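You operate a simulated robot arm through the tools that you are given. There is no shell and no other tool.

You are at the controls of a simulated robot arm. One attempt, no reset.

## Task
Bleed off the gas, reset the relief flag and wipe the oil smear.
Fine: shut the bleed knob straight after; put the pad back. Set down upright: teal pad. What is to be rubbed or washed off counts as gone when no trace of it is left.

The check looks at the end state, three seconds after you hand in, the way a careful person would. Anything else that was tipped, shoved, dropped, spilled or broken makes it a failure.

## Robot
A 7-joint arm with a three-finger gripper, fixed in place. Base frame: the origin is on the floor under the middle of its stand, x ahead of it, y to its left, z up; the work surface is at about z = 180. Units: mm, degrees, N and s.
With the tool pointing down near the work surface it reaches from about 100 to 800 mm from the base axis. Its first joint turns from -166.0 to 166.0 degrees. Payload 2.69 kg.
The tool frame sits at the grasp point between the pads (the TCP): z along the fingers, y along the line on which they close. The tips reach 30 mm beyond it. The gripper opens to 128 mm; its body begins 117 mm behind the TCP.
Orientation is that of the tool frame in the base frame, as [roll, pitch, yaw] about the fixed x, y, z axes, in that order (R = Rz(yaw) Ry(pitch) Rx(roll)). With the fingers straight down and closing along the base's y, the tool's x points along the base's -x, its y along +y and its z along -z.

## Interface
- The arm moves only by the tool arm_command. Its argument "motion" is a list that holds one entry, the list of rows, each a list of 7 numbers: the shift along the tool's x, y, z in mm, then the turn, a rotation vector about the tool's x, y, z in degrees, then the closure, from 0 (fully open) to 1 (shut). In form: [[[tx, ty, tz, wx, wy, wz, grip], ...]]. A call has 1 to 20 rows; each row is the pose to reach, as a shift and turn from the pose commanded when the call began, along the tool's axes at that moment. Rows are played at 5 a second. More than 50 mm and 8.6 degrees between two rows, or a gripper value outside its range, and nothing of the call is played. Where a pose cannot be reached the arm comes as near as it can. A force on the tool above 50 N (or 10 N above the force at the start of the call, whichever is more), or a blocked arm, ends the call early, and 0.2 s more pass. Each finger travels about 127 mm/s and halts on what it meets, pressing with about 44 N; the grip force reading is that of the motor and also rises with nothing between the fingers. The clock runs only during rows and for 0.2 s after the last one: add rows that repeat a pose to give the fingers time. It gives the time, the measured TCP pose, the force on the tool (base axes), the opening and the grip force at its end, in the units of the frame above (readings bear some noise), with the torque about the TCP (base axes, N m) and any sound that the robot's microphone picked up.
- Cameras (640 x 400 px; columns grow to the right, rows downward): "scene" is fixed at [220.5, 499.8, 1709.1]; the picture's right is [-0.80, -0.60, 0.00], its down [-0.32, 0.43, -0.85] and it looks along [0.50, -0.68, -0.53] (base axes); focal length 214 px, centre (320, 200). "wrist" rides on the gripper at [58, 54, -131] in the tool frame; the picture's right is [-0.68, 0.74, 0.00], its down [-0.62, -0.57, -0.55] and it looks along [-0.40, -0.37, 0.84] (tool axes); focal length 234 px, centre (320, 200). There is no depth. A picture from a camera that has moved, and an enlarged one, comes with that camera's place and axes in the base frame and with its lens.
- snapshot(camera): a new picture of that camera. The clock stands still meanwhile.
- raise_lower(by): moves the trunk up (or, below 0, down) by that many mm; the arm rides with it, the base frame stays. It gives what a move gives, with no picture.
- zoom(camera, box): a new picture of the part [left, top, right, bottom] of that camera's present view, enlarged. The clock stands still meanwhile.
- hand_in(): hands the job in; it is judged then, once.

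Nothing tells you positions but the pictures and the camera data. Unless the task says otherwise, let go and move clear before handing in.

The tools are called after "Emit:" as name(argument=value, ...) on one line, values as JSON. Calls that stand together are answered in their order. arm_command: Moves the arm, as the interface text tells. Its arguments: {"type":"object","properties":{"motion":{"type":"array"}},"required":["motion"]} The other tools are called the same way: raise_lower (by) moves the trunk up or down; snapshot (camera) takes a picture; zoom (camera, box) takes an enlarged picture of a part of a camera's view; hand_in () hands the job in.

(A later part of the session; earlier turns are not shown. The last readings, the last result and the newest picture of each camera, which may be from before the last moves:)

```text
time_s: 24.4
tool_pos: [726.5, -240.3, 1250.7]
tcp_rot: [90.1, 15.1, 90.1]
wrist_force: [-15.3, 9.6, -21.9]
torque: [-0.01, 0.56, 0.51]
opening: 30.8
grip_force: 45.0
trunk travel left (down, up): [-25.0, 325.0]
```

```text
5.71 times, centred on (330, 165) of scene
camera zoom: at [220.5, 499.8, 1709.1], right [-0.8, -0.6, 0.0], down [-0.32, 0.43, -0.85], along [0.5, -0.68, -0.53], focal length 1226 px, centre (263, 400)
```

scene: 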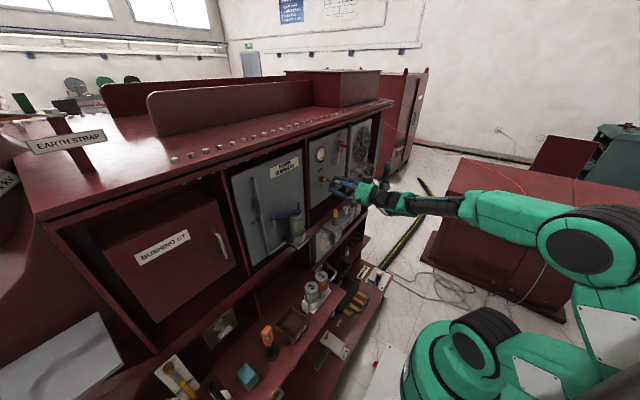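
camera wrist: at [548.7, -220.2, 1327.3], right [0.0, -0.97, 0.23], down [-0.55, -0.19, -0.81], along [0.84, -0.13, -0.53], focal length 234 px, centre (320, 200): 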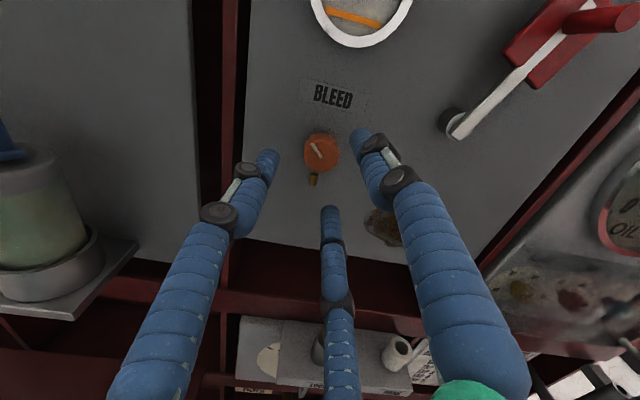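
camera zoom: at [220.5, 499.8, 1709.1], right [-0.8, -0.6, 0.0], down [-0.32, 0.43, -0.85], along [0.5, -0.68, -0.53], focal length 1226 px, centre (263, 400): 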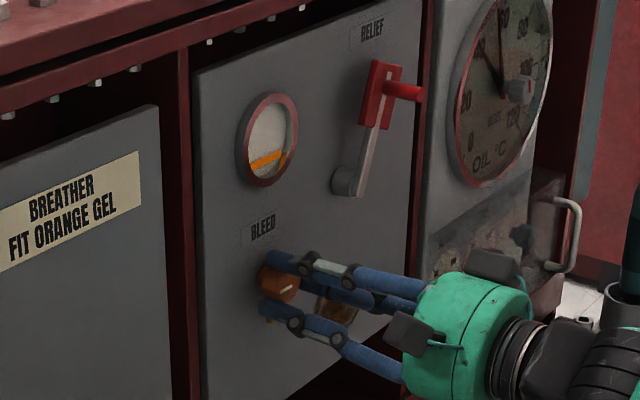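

Emit:
zoom(camera="scene", box=[312, 138, 336, 158])

Emit:
zoom(camera="wrist", box=[360, 0, 480, 100])

```text
16.00 times, centred on (324, 148) of scene
camera zoom: at [220.5, 499.8, 1709.1], right [-0.8, -0.6, 0.0], down [-0.32, 0.43, -0.85], along [0.5, -0.68, -0.53], focal length 3432 px, centre (256, 1032)
```

zoom: 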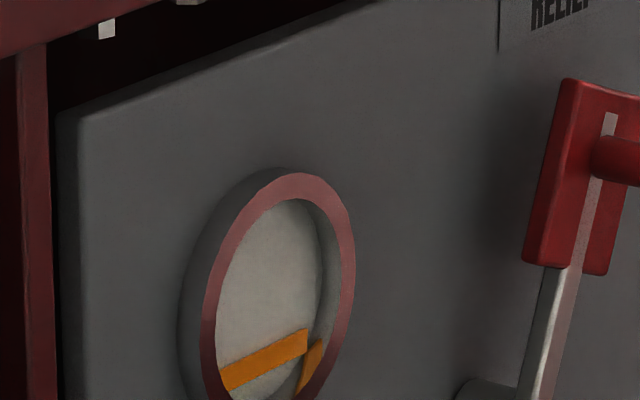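

```text
4.00 times, centred on (420, 50) of wrist
camera zoom: at [596.2, -169.7, 1286.1], right [0.0, -0.46, 0.89], down [-0.55, -0.74, -0.39], along [0.84, -0.49, -0.25], focal length 937 px, centre (-80, 800)
```

zoom: 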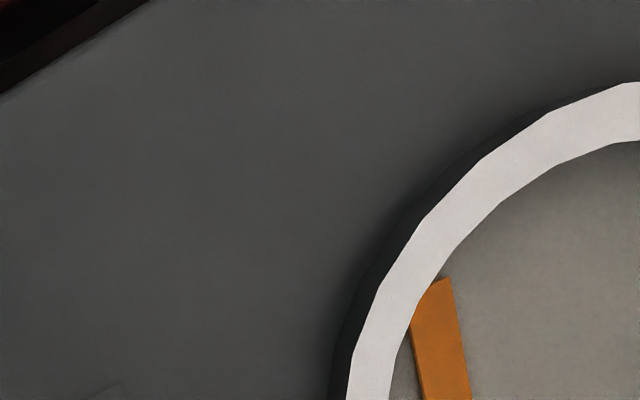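

I'm not sure the float has started to move. I'll hold here briefly and compare the same close-up.

Emit:
arm_command(motion=[[[0, 0, 0, 0, 0, 0, 0.9], [0, 0, 0, 0, 0, 0, 0.9], [0, 0, 0, 0, 0, 0, 0.9]]])

Emit:
zoom(camera="scene", box=[312, 138, 336, 158])

```text
time_s: 25.2
tool_pos: [726.8, -240.7, 1249.3]
tcp_rot: [90.0, 14.9, 89.9]
wrist_force: [-17.6, 12.5, -23.0]
torque: [0.02, 0.83, 0.49]
opening: 31.1
grip_force: 45.3
trunk travel left (down, up): [-25.0, 325.0]
```

```text
16.00 times, centred on (324, 148) of scene
camera zoom: at [220.5, 499.8, 1709.1], right [-0.8, -0.6, 0.0], down [-0.32, 0.43, -0.85], along [0.5, -0.68, -0.53], focal length 3432 px, centre (256, 1032)
```

zoom: 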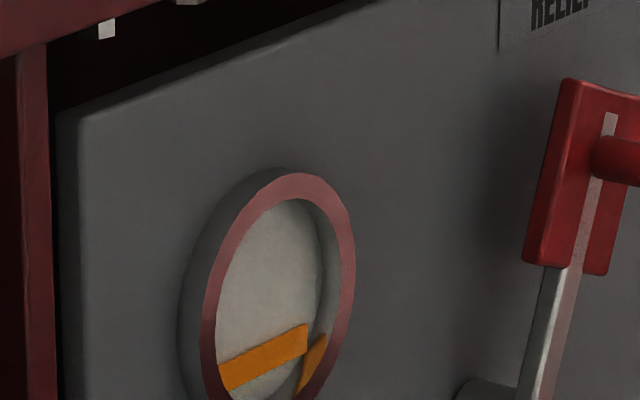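

The float is rising slowly, so the gas is bleeding at about 90° open. I'll hold here and keep an eye on the glass so I can shut the knob as soon as it's done.

Emit:
arm_command(motion=[[[0, 0, 0, 0, 0, 0, 0.9], [0, 0, 0, 0, 0, 0, 0.9], [0, 0, 0, 0, 0, 0, 0.9], [0, 0, 0, 0, 0, 0, 0.9], [0, 0, 0, 0, 0, 0, 0.9], [0, 0, 0, 0, 0, 0, 0.9], [0, 0, 0, 0, 0, 0, 0.9], [0, 0, 0, 0, 0, 0, 0.9], [0, 0, 0, 0, 0, 0, 0.9], [0, 0, 0, 0, 0, 0, 0.9]]])

Emit:
zoom(camera="scene", box=[312, 144, 336, 164])

```text
time_s: 27.4
tool_pos: [726.8, -239.5, 1251.3]
tcp_rot: [90.1, 15.0, 90.0]
wrist_force: [-18.6, 14.9, -25.7]
torque: [-0.01, 0.88, 0.5]
opening: 30.9
grip_force: 45.1
trunk travel left (down, up): [-25.0, 325.0]
```

```text
16.00 times, centred on (324, 154) of scene
camera zoom: at [220.5, 499.8, 1709.1], right [-0.8, -0.6, 0.0], down [-0.32, 0.43, -0.85], along [0.5, -0.68, -0.53], focal length 3432 px, centre (256, 936)
```

zoom: 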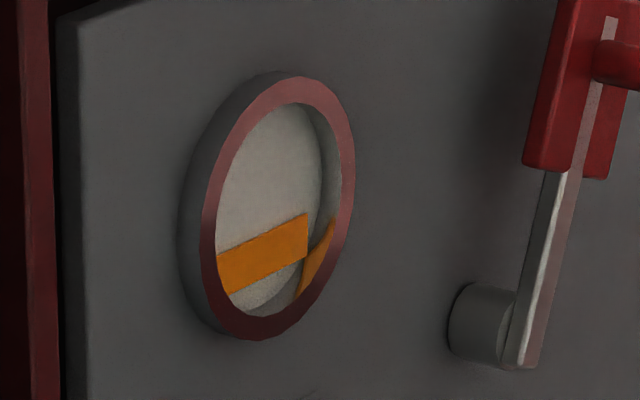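

The oil is filling the glass from below as the gas leaves, at a steady, slow rate. I'll hold a few more seconds with a tiny nudge to ease the side load.

Emit:
arm_command(motion=[[[0.3, -0.3, -0.2, 0, 0, 0, 0.9], [0.6, -0.5, -0.4, 0, 0, 0, 0.9], [0.6, -0.5, -0.4, 0, 0, 0, 0.9], [0.6, -0.5, -0.4, 0, 0, 0, 0.9], [0.6, -0.5, -0.4, 0, 0, 0, 0.9], [0.6, -0.5, -0.4, 0, 0, 0, 0.9], [0.6, -0.5, -0.4, 0, 0, 0, 0.9], [0.6, -0.5, -0.4, 0, 0, 0, 0.9], [0.6, -0.5, -0.4, 0, 0, 0, 0.9], [0.6, -0.5, -0.4, 0, 0, 0, 0.9], [0.6, -0.5, -0.4, 0, 0, 0, 0.9], [0.6, -0.5, -0.4, 0, 0, 0, 0.9], [0.6, -0.5, -0.4, 0, 0, 0, 0.9], [0.6, -0.5, -0.4, 0, 0, 0, 0.9], [0.6, -0.5, -0.4, 0, 0, 0, 0.9]]])

Emit:
zoom(camera="scene", box=[312, 144, 336, 164])

```text
time_s: 30.6
tool_pos: [727.0, -238.8, 1249.7]
tcp_rot: [90.0, 15.0, 90.0]
wrist_force: [-17.0, 7.4, -24.5]
torque: [0.0, 0.78, 0.26]
opening: 31.0
grip_force: 44.8
trunk travel left (down, up): [-25.0, 325.0]
```

```text
16.00 times, centred on (324, 154) of scene
camera zoom: at [220.5, 499.8, 1709.1], right [-0.8, -0.6, 0.0], down [-0.32, 0.43, -0.85], along [0.5, -0.68, -0.53], focal length 3432 px, centre (256, 936)
```

zoom: 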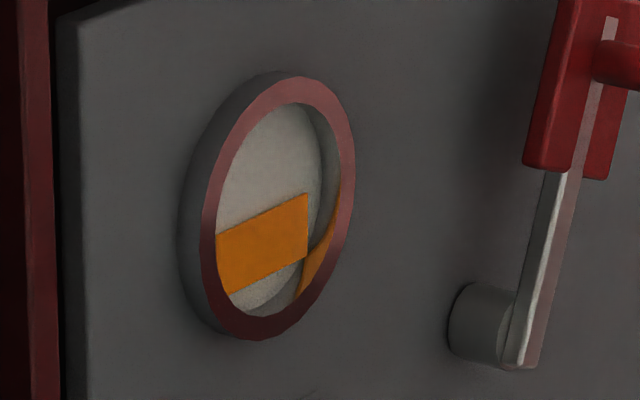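

The level is rising at a steady rate. I'll open a few more degrees to speed it up and keep watching.

Emit:
arm_command(motion=[[[0, 0, 0, 0, 0, -4, 0.9], [0, 0, 0, 0, 0, -8, 0.9], [0, 0, 0, 0, 0, -10, 0.9], [0, 0, 0, 0, 0, -10, 0.9], [0, 0, 0, 0, 0, -10, 0.9], [0, 0, 0, 0, 0, -10, 0.9], [0, 0, 0, 0, 0, -10, 0.9], [0, 0, 0, 0, 0, -10, 0.9], [0, 0, 0, 0, 0, -10, 0.9], [0, 0, 0, 0, 0, -10, 0.9]]])

Emit:
zoom(camera="scene", box=[312, 144, 336, 164])

```text
time_s: 32.8
tool_pos: [728.4, -239.0, 1249.5]
tcp_rot: [89.8, 25.1, 90.0]
wrist_force: [-12.7, 5.8, -22.1]
torque: [-0.02, 0.7, 0.18]
opening: 30.9
grip_force: 44.9
trunk travel left (down, up): [-25.0, 325.0]
```

```text
16.00 times, centred on (324, 154) of scene
camera zoom: at [220.5, 499.8, 1709.1], right [-0.8, -0.6, 0.0], down [-0.32, 0.43, -0.85], along [0.5, -0.68, -0.53], focal length 3432 px, centre (256, 936)
```

zoom: 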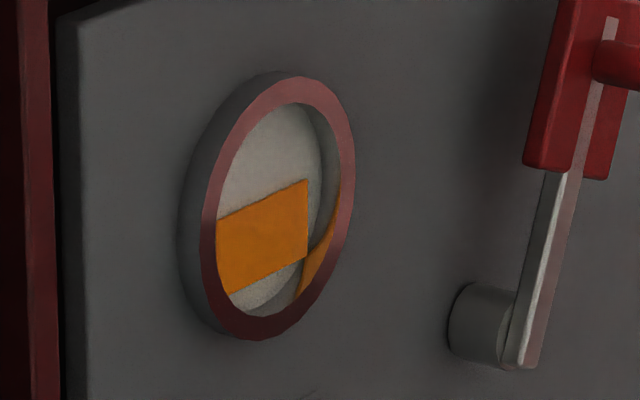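

The rate is steady at about 6 px per second in this close-up, so roughly 15 s remain. I'll hold for 4 s and check again.

Emit:
arm_command(motion=[[[0, 0, 0, 0, 0, 0, 0.9], [0, 0, 0, 0, 0, 0, 0.9], [0, 0, 0, 0, 0, 0, 0.9], [0, 0, 0, 0, 0, 0, 0.9], [0, 0, 0, 0, 0, 0, 0.9], [0, 0, 0, 0, 0, 0, 0.9], [0, 0, 0, 0, 0, 0, 0.9], [0, 0, 0, 0, 0, 0, 0.9], [0, 0, 0, 0, 0, 0, 0.9], [0, 0, 0, 0, 0, 0, 0.9], [0, 0, 0, 0, 0, 0, 0.9], [0, 0, 0, 0, 0, 0, 0.9], [0, 0, 0, 0, 0, 0, 0.9], [0, 0, 0, 0, 0, 0, 0.9], [0, 0, 0, 0, 0, 0, 0.9], [0, 0, 0, 0, 0, 0, 0.9], [0, 0, 0, 0, 0, 0, 0.9], [0, 0, 0, 0, 0, 0, 0.9], [0, 0, 0, 0, 0, 0, 0.9], [0, 0, 0, 0, 0, 0, 0.9]]])

Emit:
zoom(camera="scene", box=[312, 144, 336, 164])

Emit:
zoom(camera="scene", box=[300, 160, 340, 190])

```text
time_s: 37.0
tool_pos: [727.6, -240.3, 1249.6]
tcp_rot: [90.0, 25.0, 90.0]
wrist_force: [-7.8, 4.9, -17.7]
torque: [0.03, 0.56, 0.11]
opening: 31.0
grip_force: 44.8
trunk travel left (down, up): [-25.0, 325.0]
```

```text
16.00 times, centred on (324, 154) of scene
camera zoom: at [220.5, 499.8, 1709.1], right [-0.8, -0.6, 0.0], down [-0.32, 0.43, -0.85], along [0.5, -0.68, -0.53], focal length 3432 px, centre (256, 936)
```

zoom: 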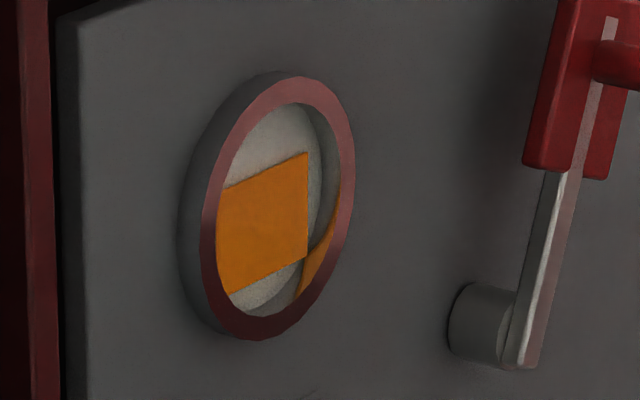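

```text
13.33 times, centred on (320, 175) of scene
camera zoom: at [220.5, 499.8, 1709.1], right [-0.8, -0.6, 0.0], down [-0.32, 0.43, -0.85], along [0.5, -0.68, -0.53], focal length 2860 px, centre (320, 533)
```

zoom: 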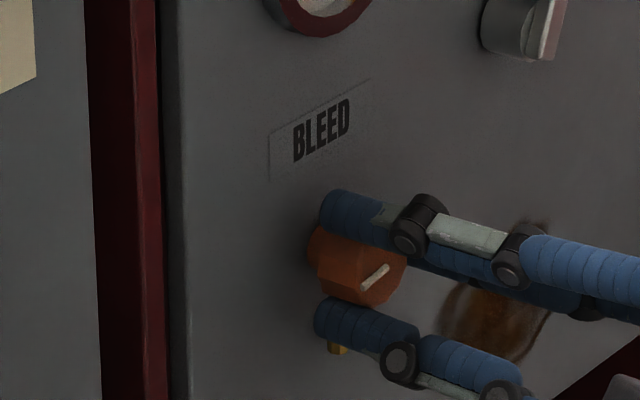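

It's a bit over two-thirds full. I'll use shorter waits from here so I can shut it promptly.

Emit:
arm_command(motion=[[[0, 0, 0, 0, 0, 0, 0.9], [0, 0, 0, 0, 0, 0, 0.9], [0, 0, 0, 0, 0, 0, 0.9], [0, 0, 0, 0, 0, 0, 0.9], [0, 0, 0, 0, 0, 0, 0.9], [0, 0, 0, 0, 0, 0, 0.9], [0, 0, 0, 0, 0, 0, 0.9], [0, 0, 0, 0, 0, 0, 0.9], [0, 0, 0, 0, 0, 0, 0.9], [0, 0, 0, 0, 0, 0, 0.9], [0, 0, 0, 0, 0, 0, 0.9], [0, 0, 0, 0, 0, 0, 0.9]]])

Emit:
zoom(camera="scene", box=[312, 144, 336, 164])

```text
time_s: 39.6
tool_pos: [727.2, -239.5, 1250.5]
tcp_rot: [90.0, 25.0, 90.0]
wrist_force: [-6.6, 3.7, -16.8]
torque: [-0.02, 0.56, 0.13]
opening: 31.1
grip_force: 44.9
trunk travel left (down, up): [-25.0, 325.0]
```

```text
16.00 times, centred on (324, 154) of scene
camera zoom: at [220.5, 499.8, 1709.1], right [-0.8, -0.6, 0.0], down [-0.32, 0.43, -0.85], along [0.5, -0.68, -0.53], focal length 3432 px, centre (256, 936)
```

zoom: 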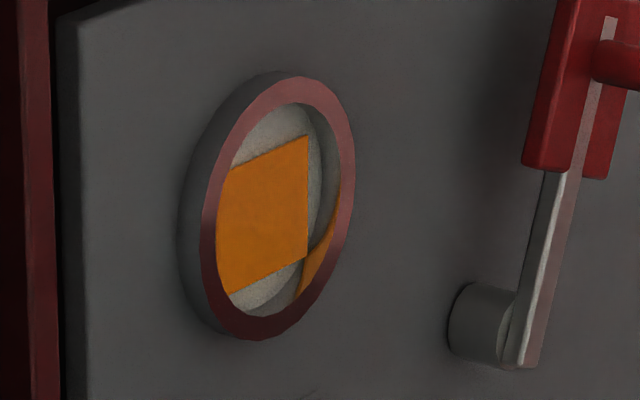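

Emit:
arm_command(motion=[[[0, 0, 0, 0, 0, 0, 0.9], [0, 0, 0, 0, 0, 0, 0.9], [0, 0, 0, 0, 0, 0, 0.9], [0, 0, 0, 0, 0, 0, 0.9], [0, 0, 0, 0, 0, 0, 0.9], [0, 0, 0, 0, 0, 0, 0.9], [0, 0, 0, 0, 0, 0, 0.9]]])

Emit:
zoom(camera="scene", box=[312, 144, 336, 164])

Emit:
zoom(camera="wrist", box=[360, 0, 520, 130])

```text
time_s: 41.2
tool_pos: [726.9, -240.5, 1250.4]
tcp_rot: [89.9, 25.1, 90.0]
wrist_force: [-5.1, 3.2, -15.3]
torque: [0.01, 0.49, 0.11]
opening: 30.8
grip_force: 44.8
trunk travel left (down, up): [-25.0, 325.0]
```

```text
16.00 times, centred on (324, 154) of scene
camera zoom: at [220.5, 499.8, 1709.1], right [-0.8, -0.6, 0.0], down [-0.32, 0.43, -0.85], along [0.5, -0.68, -0.53], focal length 3432 px, centre (256, 936)
```

zoom: 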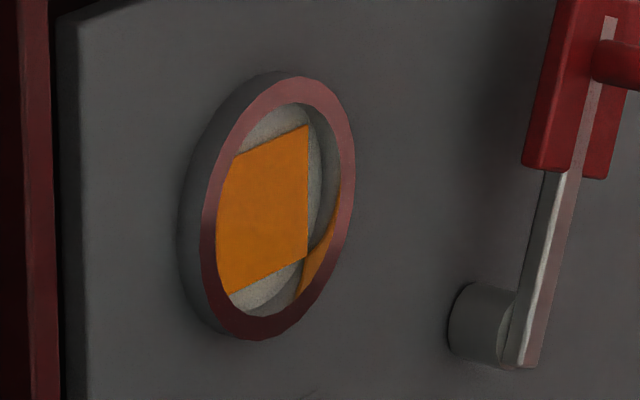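

```text
3.08 times, centred on (440, 65) of wrist
camera zoom: at [596.7, -164.4, 1273.4], right [0.0, -0.3, 0.95], down [-0.55, -0.8, -0.25], along [0.84, -0.52, -0.16], focal length 720 px, centre (-49, 615)
```

zoom: 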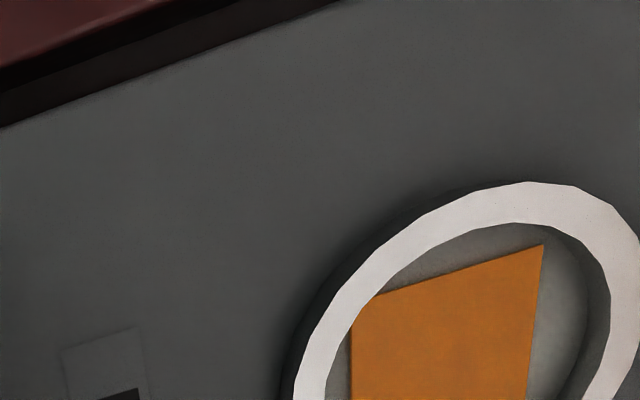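

Emit:
arm_command(motion=[[[0, 0, 0, 0, 0, 0, 0.9], [0, 0, 0, 0, 0, 0, 0.9], [0, 0, 0, 0, 0, 0, 0.9], [0, 0, 0, 0, 0, 0, 0.9], [0, 0, 0, 0, 0, 0, 0.9]]])

Emit:
zoom(camera="scene", box=[312, 144, 336, 164])

Emit:
zoom(camera="wrist", box=[360, 0, 520, 130])

```text
time_s: 42.4
tool_pos: [727.4, -239.8, 1249.5]
tcp_rot: [89.9, 24.9, 89.9]
wrist_force: [-5.4, 3.7, -15.2]
torque: [0.0, 0.47, 0.07]
opening: 31.0
grip_force: 44.9
trunk travel left (down, up): [-25.0, 325.0]
```

```text
16.00 times, centred on (324, 154) of scene
camera zoom: at [220.5, 499.8, 1709.1], right [-0.8, -0.6, 0.0], down [-0.32, 0.43, -0.85], along [0.5, -0.68, -0.53], focal length 3432 px, centre (256, 936)
```

zoom: 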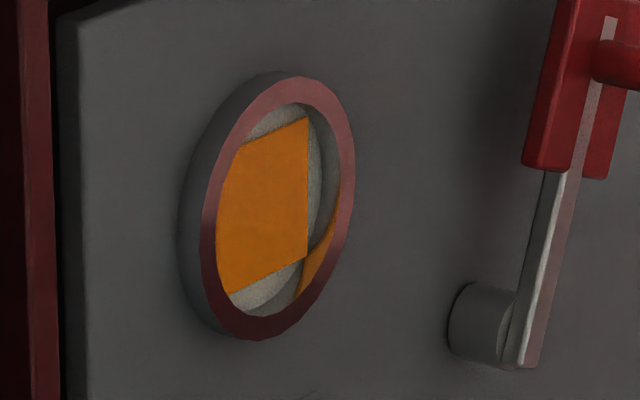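

```text
3.08 times, centred on (440, 65) of wrist
camera zoom: at [596.7, -164.4, 1273.4], right [0.0, -0.3, 0.95], down [-0.55, -0.8, -0.25], along [0.84, -0.52, -0.16], focal length 720 px, centre (-49, 615)
```

zoom: 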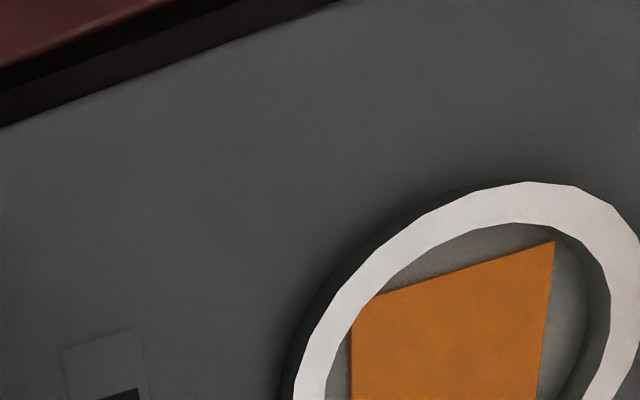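

It's still rising with little left to go. One more short wait.

Emit:
arm_command(motion=[[[0, 0, 0, 0, 0, 0, 0.9], [0, 0, 0, 0, 0, 0, 0.9], [0, 0, 0, 0, 0, 0, 0.9], [0, 0, 0, 0, 0, 0, 0.9]]])

Emit:
zoom(camera="scene", box=[312, 144, 336, 164])

Emit:
zoom(camera="wrist", box=[360, 0, 520, 130])

```text
time_s: 43.4
tool_pos: [727.0, -239.9, 1249.4]
tcp_rot: [90.0, 24.9, 90.1]
wrist_force: [-4.1, 3.2, -15.5]
torque: [0.01, 0.52, 0.11]
opening: 31.0
grip_force: 45.0
trunk travel left (down, up): [-25.0, 325.0]
```

```text
16.00 times, centred on (324, 154) of scene
camera zoom: at [220.5, 499.8, 1709.1], right [-0.8, -0.6, 0.0], down [-0.32, 0.43, -0.85], along [0.5, -0.68, -0.53], focal length 3432 px, centre (256, 936)
```

zoom: 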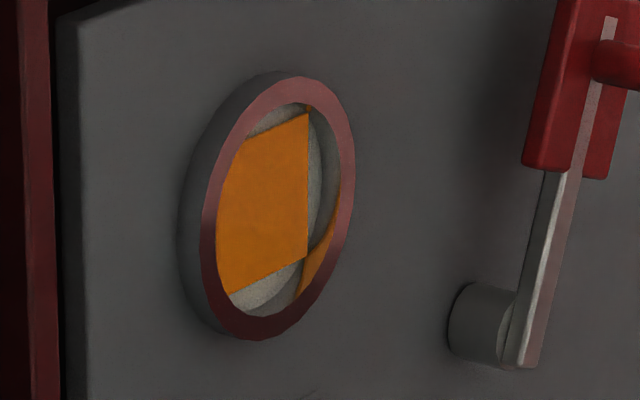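

```text
3.08 times, centred on (440, 65) of wrist
camera zoom: at [596.7, -164.4, 1273.4], right [0.0, -0.3, 0.95], down [-0.55, -0.8, -0.25], along [0.84, -0.52, -0.16], focal length 720 px, centre (-49, 615)
```

zoom: 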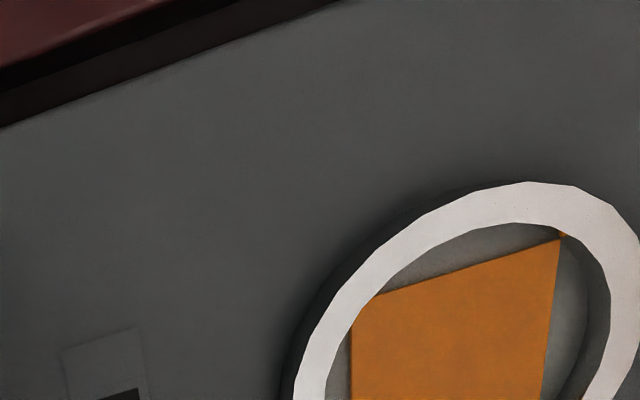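

Emit:
arm_command(motion=[[[0, 0, 0, 0, 0, 0, 0.9], [0, 0, 0, 0, 0, 0, 0.9]]])

Emit:
zoom(camera="scene", box=[312, 144, 336, 164])

Emit:
zoom(camera="scene", box=[300, 160, 340, 190])

```text
time_s: 44.0
tool_pos: [726.2, -240.2, 1249.7]
tcp_rot: [90.0, 25.0, 90.0]
wrist_force: [-4.9, 2.7, -14.7]
torque: [0.0, 0.46, 0.08]
opening: 30.8
grip_force: 45.3
trunk travel left (down, up): [-25.0, 325.0]
```

```text
16.00 times, centred on (324, 154) of scene
camera zoom: at [220.5, 499.8, 1709.1], right [-0.8, -0.6, 0.0], down [-0.32, 0.43, -0.85], along [0.5, -0.68, -0.53], focal length 3432 px, centre (256, 936)
```

zoom: 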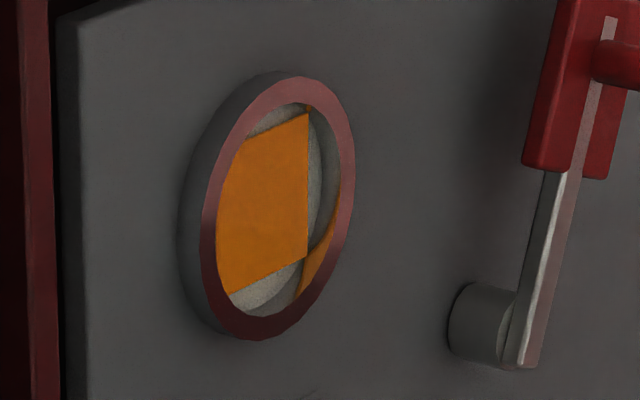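

```text
13.33 times, centred on (320, 175) of scene
camera zoom: at [220.5, 499.8, 1709.1], right [-0.8, -0.6, 0.0], down [-0.32, 0.43, -0.85], along [0.5, -0.68, -0.53], focal length 2860 px, centre (320, 533)
```

zoom: 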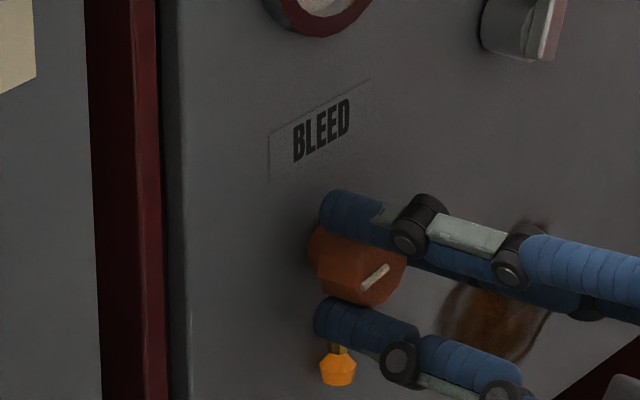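

The glass is full and the first drop is at the spout, so I'm turning the knob shut now.

Emit:
arm_command(motion=[[[0, 0, 0, 0, 0, 8.5, 0.9], [0, 0, 0, 0, 0, 17, 0.9], [0, 0, 0, 0, 0, 25.5, 0.9], [0, 0, 0, 0, 0, 34, 0.9], [0, 0, 0, 0, 0, 42.5, 0.9], [0, 0, 0, 0, 0, 51, 0.9], [0, 0, 0, 0, 0, 56, 0.9]]])

Emit:
zoom(camera="scene", box=[300, 160, 340, 190])

Emit:
zoom(camera="wrist", box=[240, 100, 420, 240])

```text
time_s: 45.6
tool_pos: [726.4, -239.3, 1250.1]
tcp_rot: [89.9, -31.1, 90.0]
wrist_force: [1.4, -3.8, -12.5]
torque: [0.0, 0.28, -0.15]
opening: 30.9
grip_force: 44.4
trunk travel left (down, up): [-25.0, 325.0]
```

```text
13.33 times, centred on (320, 175) of scene
camera zoom: at [220.5, 499.8, 1709.1], right [-0.8, -0.6, 0.0], down [-0.32, 0.43, -0.85], along [0.5, -0.68, -0.53], focal length 2860 px, centre (320, 533)
```

zoom: 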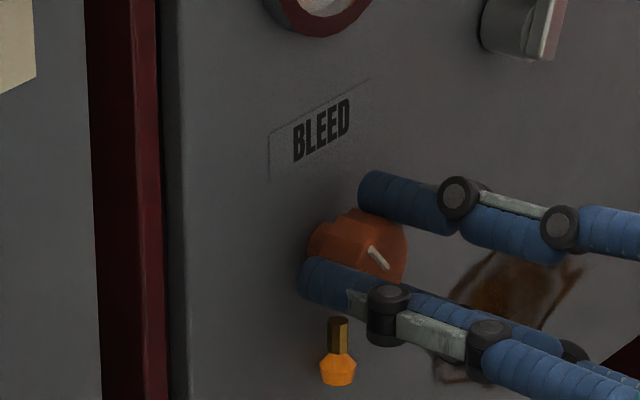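

```text
2.86 times, centred on (330, 170) of wrist
camera zoom: at [596.7, -217.9, 1325.5], right [0.0, -0.96, 0.28], down [-0.55, -0.23, -0.8], along [0.84, -0.15, -0.53], focal length 669 px, centre (291, 286)
```

zoom: 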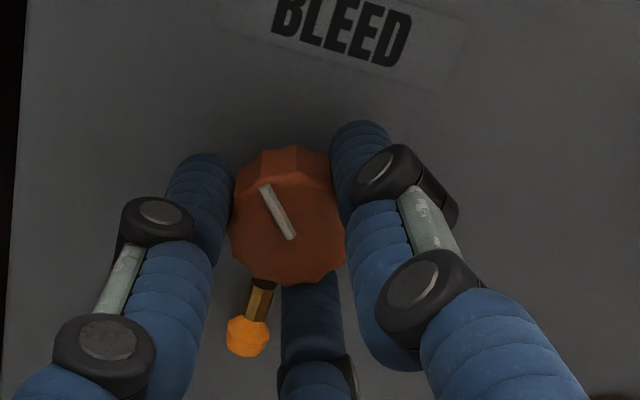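

The knob is back to about 45° with a drop hanging at the spout. I'll open the fingers, roll back in place well clear of the drop, and regrip to finish closing.

Emit:
arm_command(motion=[[[0, 0, 0, 0, 0, 0, 0.53], [0, 0, 0, 0, 0, -4, 0.53], [0, 0, 0, 0, 0, -12, 0.53], [0, 0, 0, 0, 0, -20.5, 0.53], [0, 0, 0, 0, 0, -29, 0.53], [0, 0, 0, 0, 0, -37.5, 0.53], [0, 0, 0, 0, 0, -46, 0.53], [0, 0, 0, 0, 0, -54, 0.53], [0, 0, 0, 0, 0, -54, 0.9], [0, 0, 0, 0, 0, -54, 0.9], [0, 0, 0, 0, 0, -54, 0.9]]])

Emit:
zoom(camera="wrist", box=[240, 100, 420, 240])

Emit:
zoom(camera="scene", box=[300, 160, 340, 190])

```text
time_s: 48.0
tool_pos: [726.5, -240.5, 1250.2]
tcp_rot: [89.9, 22.9, 90.0]
wrist_force: [1.7, -0.3, -2.8]
torque: [0.03, 0.04, -0.02]
opening: 31.0
grip_force: 45.1
trunk travel left (down, up): [-25.0, 325.0]
```

```text
2.86 times, centred on (330, 170) of wrist
camera zoom: at [596.6, -165.3, 1275.9], right [0.0, -0.33, 0.94], down [-0.55, -0.79, -0.28], along [0.84, -0.52, -0.18], focal length 669 px, centre (291, 286)
```

zoom: 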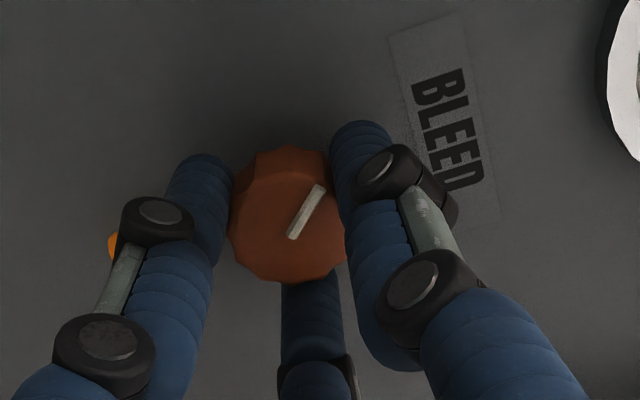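

```text
13.33 times, centred on (320, 175) of scene
camera zoom: at [220.5, 499.8, 1709.1], right [-0.8, -0.6, 0.0], down [-0.32, 0.43, -0.85], along [0.5, -0.68, -0.53], focal length 2860 px, centre (320, 533)
```

zoom: 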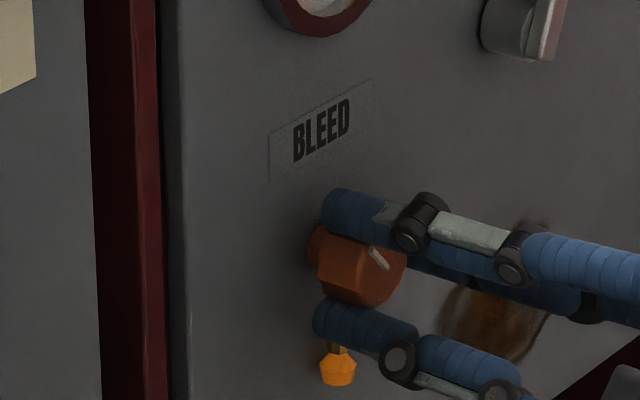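

Regripped with almost no side load. Now I'll turn clockwise the rest of the way shut.

Emit:
arm_command(motion=[[[0, 0, 0, 0, 0, 8, 0.9], [0, 0, 0, 0, 0, 16, 0.9], [0, 0, 0, 0, 0, 24, 0.9], [0, 0, 0, 0, 0, 32, 0.9], [0, 0, 0, 0, 0, 40, 0.9], [0, 0, 0, 0, 0, 45, 0.9]]])

Emit:
zoom(camera="wrist", box=[240, 80, 420, 240])

Emit:
zoom(camera="scene", box=[300, 160, 340, 190])

```text
time_s: 49.4
tool_pos: [726.1, -240.2, 1249.1]
tcp_rot: [89.9, -22.1, 90.0]
wrist_force: [15.5, -3.1, 4.1]
torque: [-0.49, -0.02, -0.26]
opening: 31.2
grip_force: 45.3
trunk travel left (down, up): [-25.0, 325.0]
```

```text
2.50 times, centred on (330, 160) of wrist
camera zoom: at [596.1, -206.2, 1320.8], right [0.0, -0.9, 0.43], down [-0.55, -0.36, -0.76], along [0.84, -0.23, -0.49], focal length 585 px, centre (295, 300)
```

zoom: 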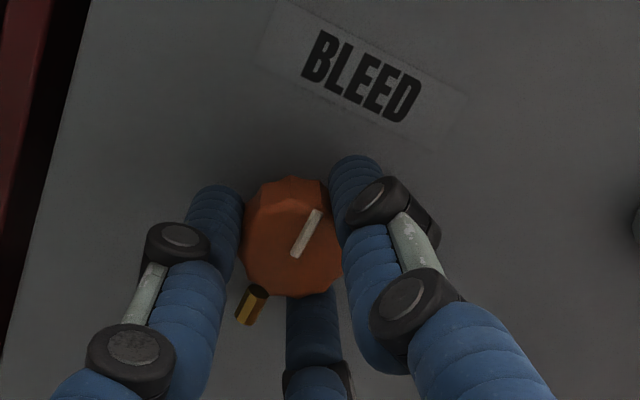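

```text
13.33 times, centred on (320, 175) of scene
camera zoom: at [220.5, 499.8, 1709.1], right [-0.8, -0.6, 0.0], down [-0.32, 0.43, -0.85], along [0.5, -0.68, -0.53], focal length 2860 px, centre (320, 533)
```

zoom: 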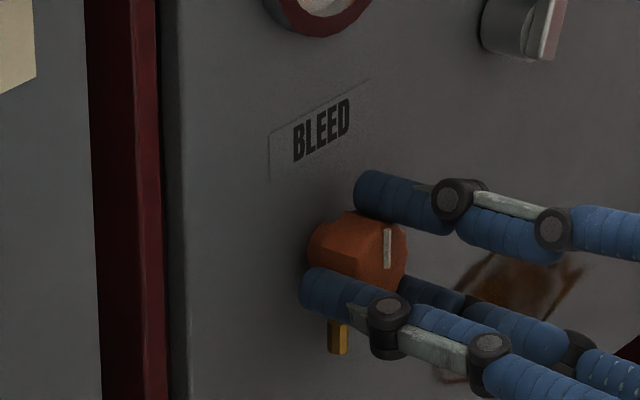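

The pointer is vertical again, the drop is gone and the torque shows the closed stop. I'll release, back away, and look at the relief flag.

Emit:
arm_command(motion=[[[0, 0, 0, 0, 0, 0, 0.53], [0, 0, 0, 0, 0, 0, 0.53], [0, 0, -20, 0, 0, 0, 0.53], [0, 0, -45, 0, 0, 0, 0.53], [0, 0, -80, 0, 0, 0, 0.53], [0, 0, -115, 0, 0, 8, 0.53], [0, 0, -140, 0, 0, 16, 0.53]]])

Emit:
snapshot(camera="wrist")

Emit:
zoom(camera="scene", box=[300, 130, 380, 190])

```text
time_s: 51.0
tool_pos: [584.0, -240.2, 1249.6]
tcp_rot: [89.9, -38.0, 90.1]
wrist_force: [-0.2, -1.1, 0.3]
torque: [-0.01, -0.04, 0.02]
opening: 60.4
grip_force: 0.1
trunk travel left (down, up): [-25.0, 325.0]
```

```text
taken
camera wrist: at [454.3, -228.1, 1327.2], right [0.0, -0.99, 0.16], down [-0.55, -0.14, -0.83], along [0.84, -0.09, -0.54], focal length 234 px, centre (320, 200)
```

wrist: 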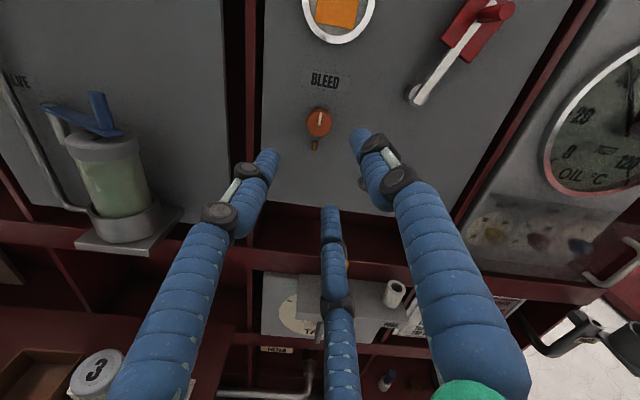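

```text
6.67 times, centred on (340, 160) of scene
camera zoom: at [220.5, 499.8, 1709.1], right [-0.8, -0.6, 0.0], down [-0.32, 0.43, -0.85], along [0.5, -0.68, -0.53], focal length 1430 px, centre (187, 467)
```

zoom: 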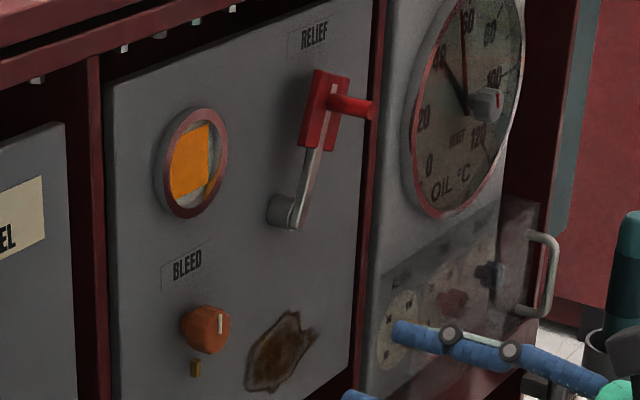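

Bleeding is done: the glass is full, the knob is shut and nothing is dripping. I'll move up and to the right to get the flag in view.

Emit:
arm_command(motion=[[[1, 37, 0, 0, 0, 0, 0.53], [2, 75, 0, 0, 0, 0, 0.53], [3, 112, 0, 0, 0, 0, 0.53], [3, 150, 0, 0, 0, 0, 0.53], [3, 150, 0, 0, 0, 0, 0.53]]])

Emit:
snapshot(camera="wrist")

```text
time_s: 52.2
tool_pos: [586.6, -329.9, 1370.8]
tcp_rot: [89.8, -38.0, 90.2]
wrist_force: [-0.7, 0.4, -0.3]
torque: [0.01, 0.02, 0.04]
opening: 60.2
grip_force: 0.1
trunk travel left (down, up): [-25.0, 325.0]
```

```text
taken
camera wrist: at [455.4, -318.0, 1448.0], right [0.0, -0.99, 0.16], down [-0.55, -0.14, -0.83], along [0.84, -0.09, -0.54], focal length 234 px, centre (320, 200)
```

wrist: 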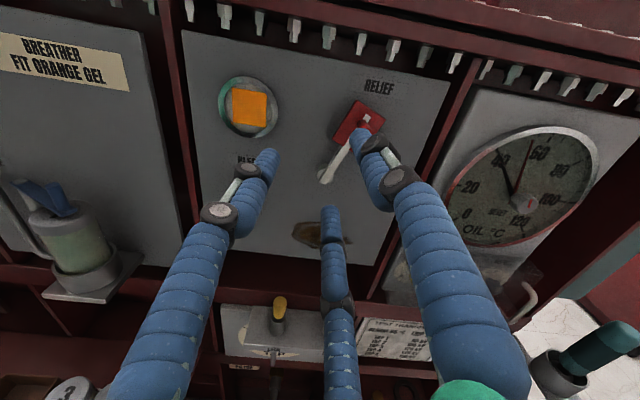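

Emit:
zoom(camera="wrist", box=[290, 60, 430, 200])

Emit:
zoom(camera="scene", box=[325, 130, 365, 165])

```text
2.86 times, centred on (360, 130) of wrist
camera zoom: at [455.4, -318.0, 1448.0], right [0.0, -0.99, 0.16], down [-0.55, -0.14, -0.83], along [0.84, -0.09, -0.54], focal length 669 px, centre (206, 400)
```

zoom: 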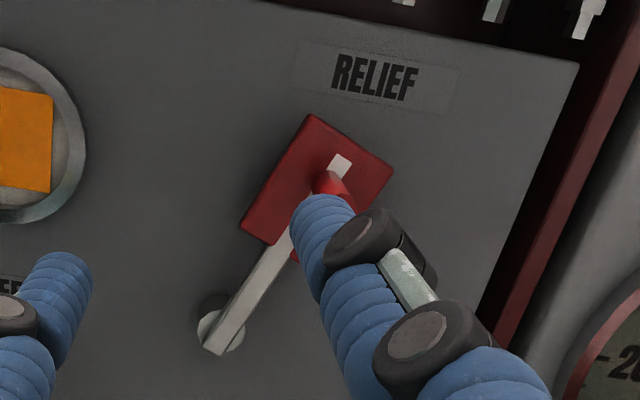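

```text
11.43 times, centred on (345, 148) of scene
camera zoom: at [220.5, 499.8, 1709.1], right [-0.8, -0.6, 0.0], down [-0.32, 0.43, -0.85], along [0.5, -0.68, -0.53], focal length 2451 px, centre (34, 800)
```

zoom: 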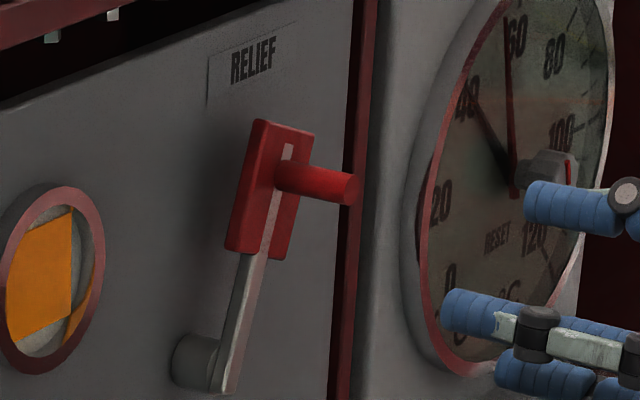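

The flag is a lever pivoting at about (-348, 1302), with a red peg at about (-385, 1377) sticking out to x≈711. I'll line up on the peg, loosely cage it with the fingers and gently test which way it swings.

Emit:
arm_command(motion=[[[-13, 13, 15, 0, 0, 0, 0.53], [-26, 26, 30, 0, 0, 0, 0.53], [-38.8, 39.2, 53, 0, 0, 0, 0.53], [-38.8, 39.2, 53, 0, 0, 0, 0.53]]])

Emit:
snapshot(camera="wrist")

Emit:
zoom(camera="wrist", box=[240, 80, 420, 240])

Emit:
zoom(camera="scene", box=[320, 120, 400, 180])

```text
time_s: 53.2
tool_pos: [637.5, -387.3, 1377.4]
tcp_rot: [90.0, -38.0, 90.1]
wrist_force: [0.7, 0.8, -0.4]
torque: [0.0, -0.02, 0.04]
opening: 60.2
grip_force: 0.0
trunk travel left (down, up): [-25.0, 325.0]
```

```text
taken
camera wrist: at [507.6, -373.9, 1454.0], right [0.0, -0.99, 0.16], down [-0.55, -0.14, -0.83], along [0.84, -0.09, -0.54], focal length 234 px, centre (320, 200)
```

wrist: 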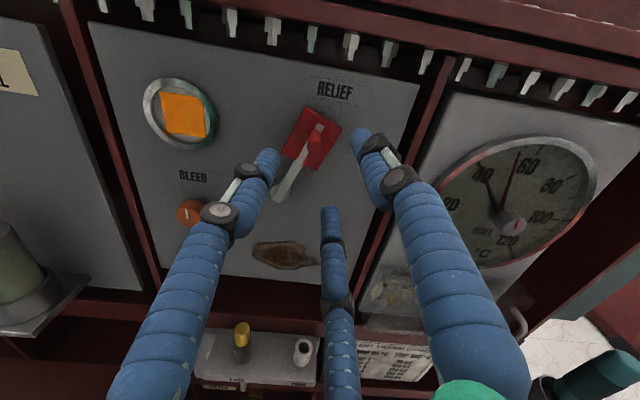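

```text
2.50 times, centred on (330, 160) of wrist
camera zoom: at [507.6, -373.9, 1454.0], right [0.0, -0.99, 0.16], down [-0.55, -0.14, -0.83], along [0.84, -0.09, -0.54], focal length 585 px, centre (295, 300)
```

zoom: 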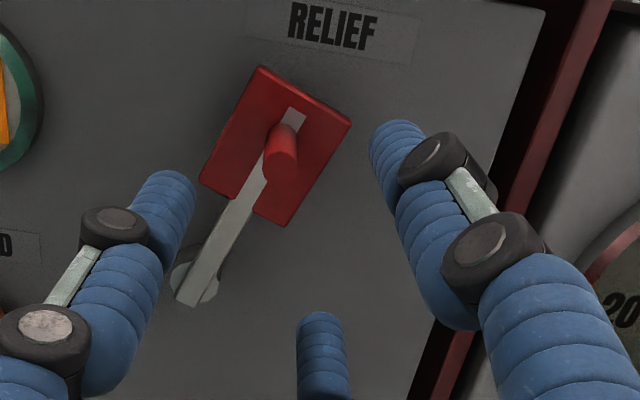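

```text
6.67 times, centred on (360, 150) of scene
camera zoom: at [220.5, 499.8, 1709.1], right [-0.8, -0.6, 0.0], down [-0.32, 0.43, -0.85], along [0.5, -0.68, -0.53], focal length 1430 px, centre (53, 533)
```

zoom: 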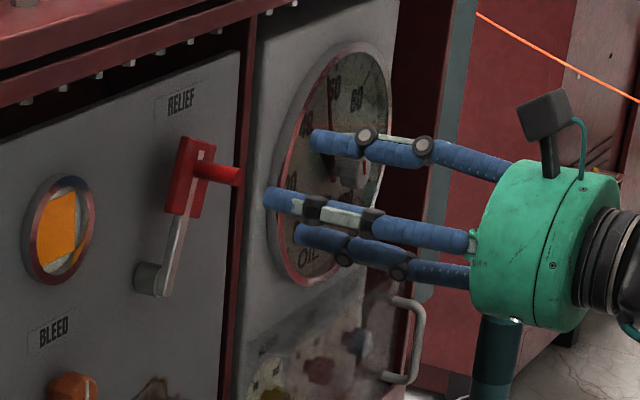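

The peg sits nearly centred between the fingers. I'll advance so the tips stop short of the flag plate, then close to a loose cage.

Emit:
arm_command(motion=[[[2, 0.7, 20, 0, 0, 0, 0.53], [4, 1.2, 40, 0, 0, 0, 0.53], [4.7, 1.4, 55, 0, 0, 0, 0.53], [4.7, 1.4, 66, 0, 0, 0, 0.53], [4.7, 1.4, 66, 0, 0, 0, 0.53]]])

Emit:
zoom(camera="wrist", box=[240, 80, 420, 240])

Emit:
zoom(camera="scene", box=[320, 120, 400, 180])

```text
time_s: 54.4
tool_pos: [706.6, -382.0, 1381.0]
tcp_rot: [89.9, -38.0, 90.1]
wrist_force: [-0.2, 0.7, 0.1]
torque: [0.0, -0.03, 0.0]
opening: 60.2
grip_force: 0.0
trunk travel left (down, up): [-25.0, 325.0]
```

```text
2.50 times, centred on (330, 160) of wrist
camera zoom: at [576.3, -369.3, 1458.9], right [0.0, -0.99, 0.16], down [-0.55, -0.14, -0.83], along [0.84, -0.09, -0.54], focal length 585 px, centre (295, 300)
```

zoom: 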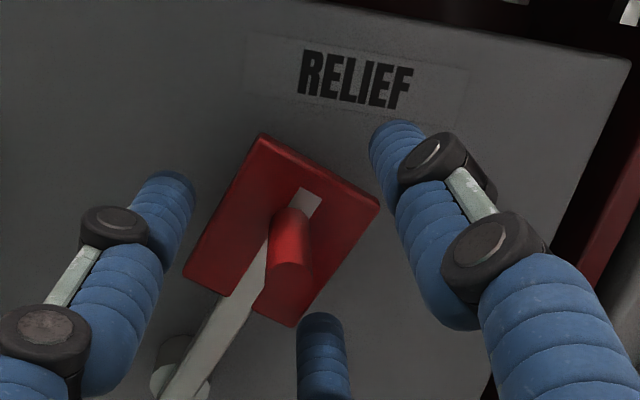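

```text
6.67 times, centred on (360, 150) of scene
camera zoom: at [220.5, 499.8, 1709.1], right [-0.8, -0.6, 0.0], down [-0.32, 0.43, -0.85], along [0.5, -0.68, -0.53], focal length 1430 px, centre (53, 533)
```

zoom: 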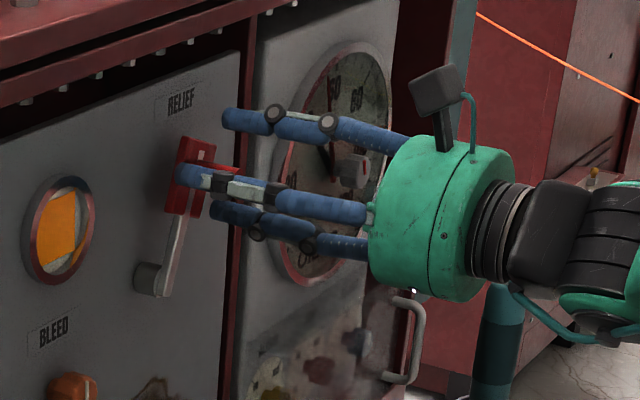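

The peg is centred. Closing to a loose cage.

Emit:
arm_command(motion=[[[0, 0, 0, 0, 0, 0, 0.7], [0, 0, 0, 0, 0, 0, 0.84], [0, 0, 0, 0, 0, 0, 0.84]]])

Emit:
zoom(camera="wrist", box=[240, 80, 420, 240])

```text
time_s: 55.2
tool_pos: [706.8, -382.4, 1381.0]
tcp_rot: [89.9, -38.1, 90.1]
wrist_force: [-0.2, 0.3, -0.4]
torque: [0.02, 0.01, 0.0]
opening: 20.6
grip_force: 0.1
trunk travel left (down, up): [-25.0, 325.0]
```

```text
2.50 times, centred on (330, 160) of wrist
camera zoom: at [576.0, -369.3, 1458.9], right [0.0, -0.99, 0.16], down [-0.55, -0.14, -0.83], along [0.84, -0.09, -0.54], focal length 585 px, centre (295, 300)
```

zoom: 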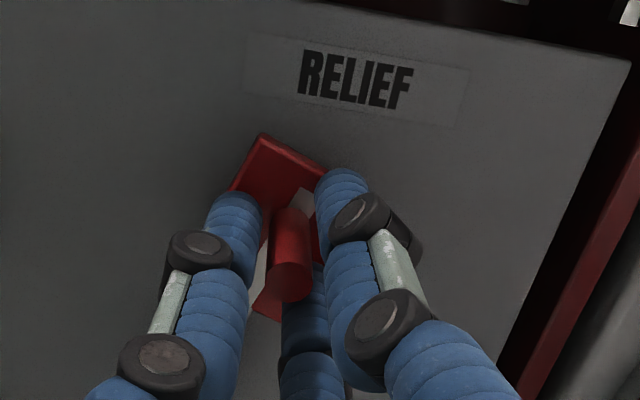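

The peg is caged with no force on it. I'll try a small push to the right and down along its arc.

Emit:
arm_command(motion=[[[-4, 1, 0, 0, 0, 0, 0.84], [-8, 1.6, 0, 0, 0, 0, 0.84], [-12, 2, 0, 0, 0, 0, 0.84], [-15.6, 2.3, 0, 0, 0, 0, 0.84]]])

Emit:
zoom(camera="wrist", box=[240, 80, 420, 240])

```text
time_s: 56.2
tool_pos: [706.6, -396.1, 1374.0]
tcp_rot: [89.9, -38.0, 90.1]
wrist_force: [-0.1, 1.3, -0.2]
torque: [-0.01, 0.05, 0.03]
opening: 20.9
grip_force: 0.2
trunk travel left (down, up): [-25.0, 325.0]
```

```text
2.50 times, centred on (330, 160) of wrist
camera zoom: at [575.8, -383.1, 1451.2], right [0.0, -0.99, 0.16], down [-0.55, -0.14, -0.83], along [0.84, -0.09, -0.54], focal length 585 px, centre (295, 300)
```

zoom: 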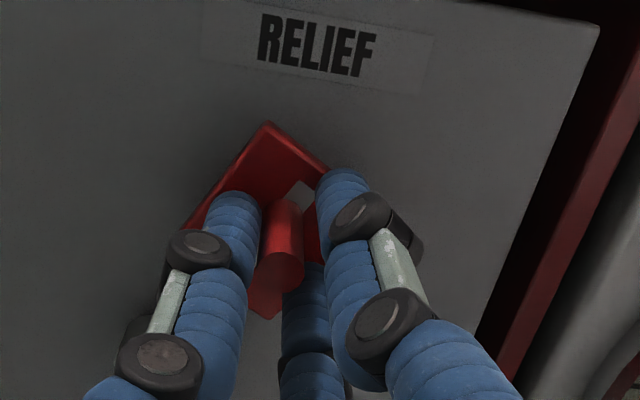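

The lever follows with almost no resistance. I'll continue along its arc, checking force as it comes down.

Emit:
arm_command(motion=[[[-7.5, -0.2, 0, 0, 0, 0, 0.84], [-14.9, -0.5, 0, 0, 0, 0, 0.84], [-22.2, -2, 0, 0, 0, 0, 0.84], [-29.5, -3.6, 0, 0, 0, 0, 0.84], [-36.5, -6.3, 0, 0, 0, 0, 0.84], [-43.4, -9.2, 0, 0, 0, 0, 0.84]]])

Emit:
zoom(camera="scene", box=[320, 120, 400, 180])

Emit:
zoom(camera="wrist", box=[240, 80, 420, 240])

```text
time_s: 57.6
tool_pos: [704.7, -422.2, 1339.7]
tcp_rot: [89.8, -38.0, 90.0]
wrist_force: [-0.6, -0.2, 0.8]
torque: [-0.01, 0.01, -0.03]
opening: 20.3
grip_force: 0.1
trunk travel left (down, up): [-25.0, 325.0]
```

```text
6.67 times, centred on (360, 150) of scene
camera zoom: at [220.5, 499.8, 1709.1], right [-0.8, -0.6, 0.0], down [-0.32, 0.43, -0.85], along [0.5, -0.68, -0.53], focal length 1430 px, centre (53, 533)
```

zoom: 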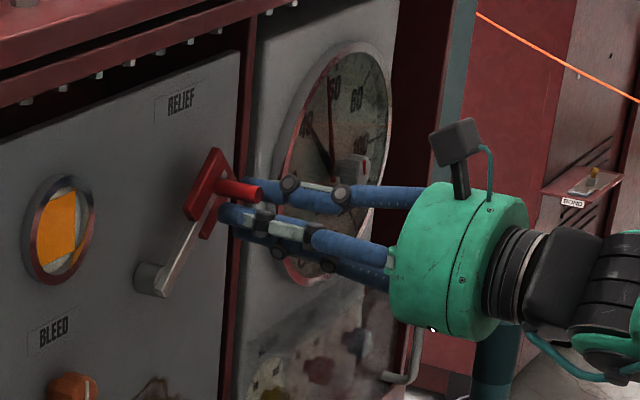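

```text
2.50 times, centred on (330, 160) of wrist
camera zoom: at [574.3, -409.3, 1416.7], right [0.0, -0.99, 0.16], down [-0.55, -0.14, -0.83], along [0.84, -0.09, -0.54], focal length 585 px, centre (295, 300)
```

zoom: 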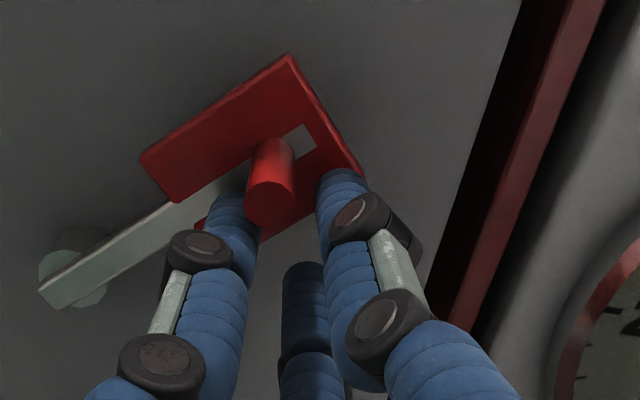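

The lever came down to about 50° before the peg slipped out between two fingers. I'll back off, close the fist, and push the peg down from above instead.

Emit:
arm_command(motion=[[[0, 0, -20, 0, 0, 0, 0.84], [0, 0, -42, 0, 0, 0, 0.84], [0, 0, -42, 0, 0, 0, 1], [20, 5, -42, 0, 0, 0, 1], [40, 10, -42, 0, 0, 0, 1], [55.2, 13.5, -42, 0, 0, 0, 1], [55.2, 13.5, -20, 0, 0, 0, 1], [55.2, 13.5, 0, 0, 0, 0, 1], [55.2, 13.5, 0, 0, 0, 0, 1]]])

Emit:
zoom(camera="wrist", box=[240, 80, 420, 240])

Emit:
zoom(camera="scene", box=[320, 120, 400, 180])

```text
time_s: 59.6
tool_pos: [706.8, -387.2, 1385.1]
tcp_rot: [89.9, -37.9, 90.2]
wrist_force: [-0.1, 0.0, 0.4]
torque: [0.0, -0.07, 0.04]
opening: 2.0
grip_force: 31.8
trunk travel left (down, up): [-25.0, 325.0]
```

```text
2.50 times, centred on (330, 160) of wrist
camera zoom: at [576.3, -374.6, 1462.2], right [0.0, -0.99, 0.16], down [-0.55, -0.14, -0.83], along [0.84, -0.09, -0.54], focal length 585 px, centre (295, 300)
```

zoom: 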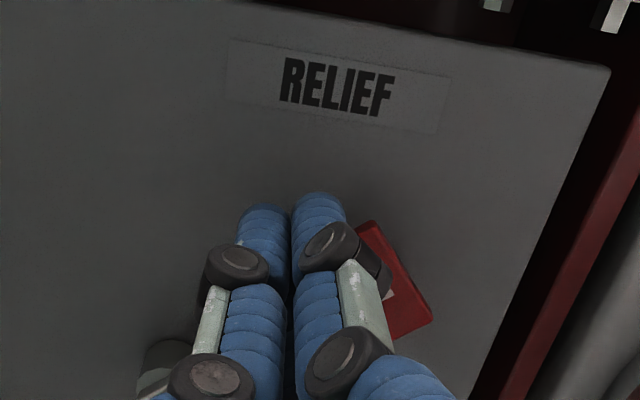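

```text
6.67 times, centred on (360, 150) of scene
camera zoom: at [220.5, 499.8, 1709.1], right [-0.8, -0.6, 0.0], down [-0.32, 0.43, -0.85], along [0.5, -0.68, -0.53], focal length 1430 px, centre (53, 533)
```

zoom: 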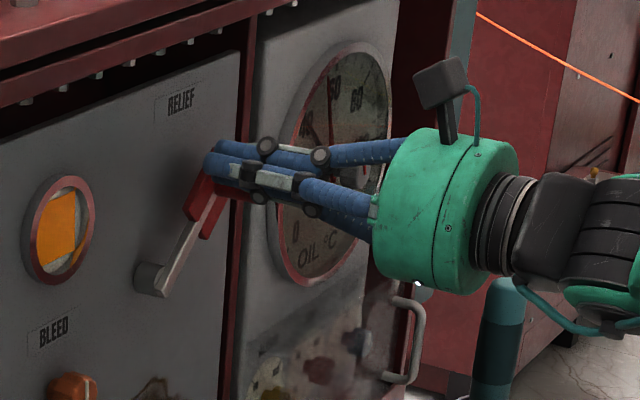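

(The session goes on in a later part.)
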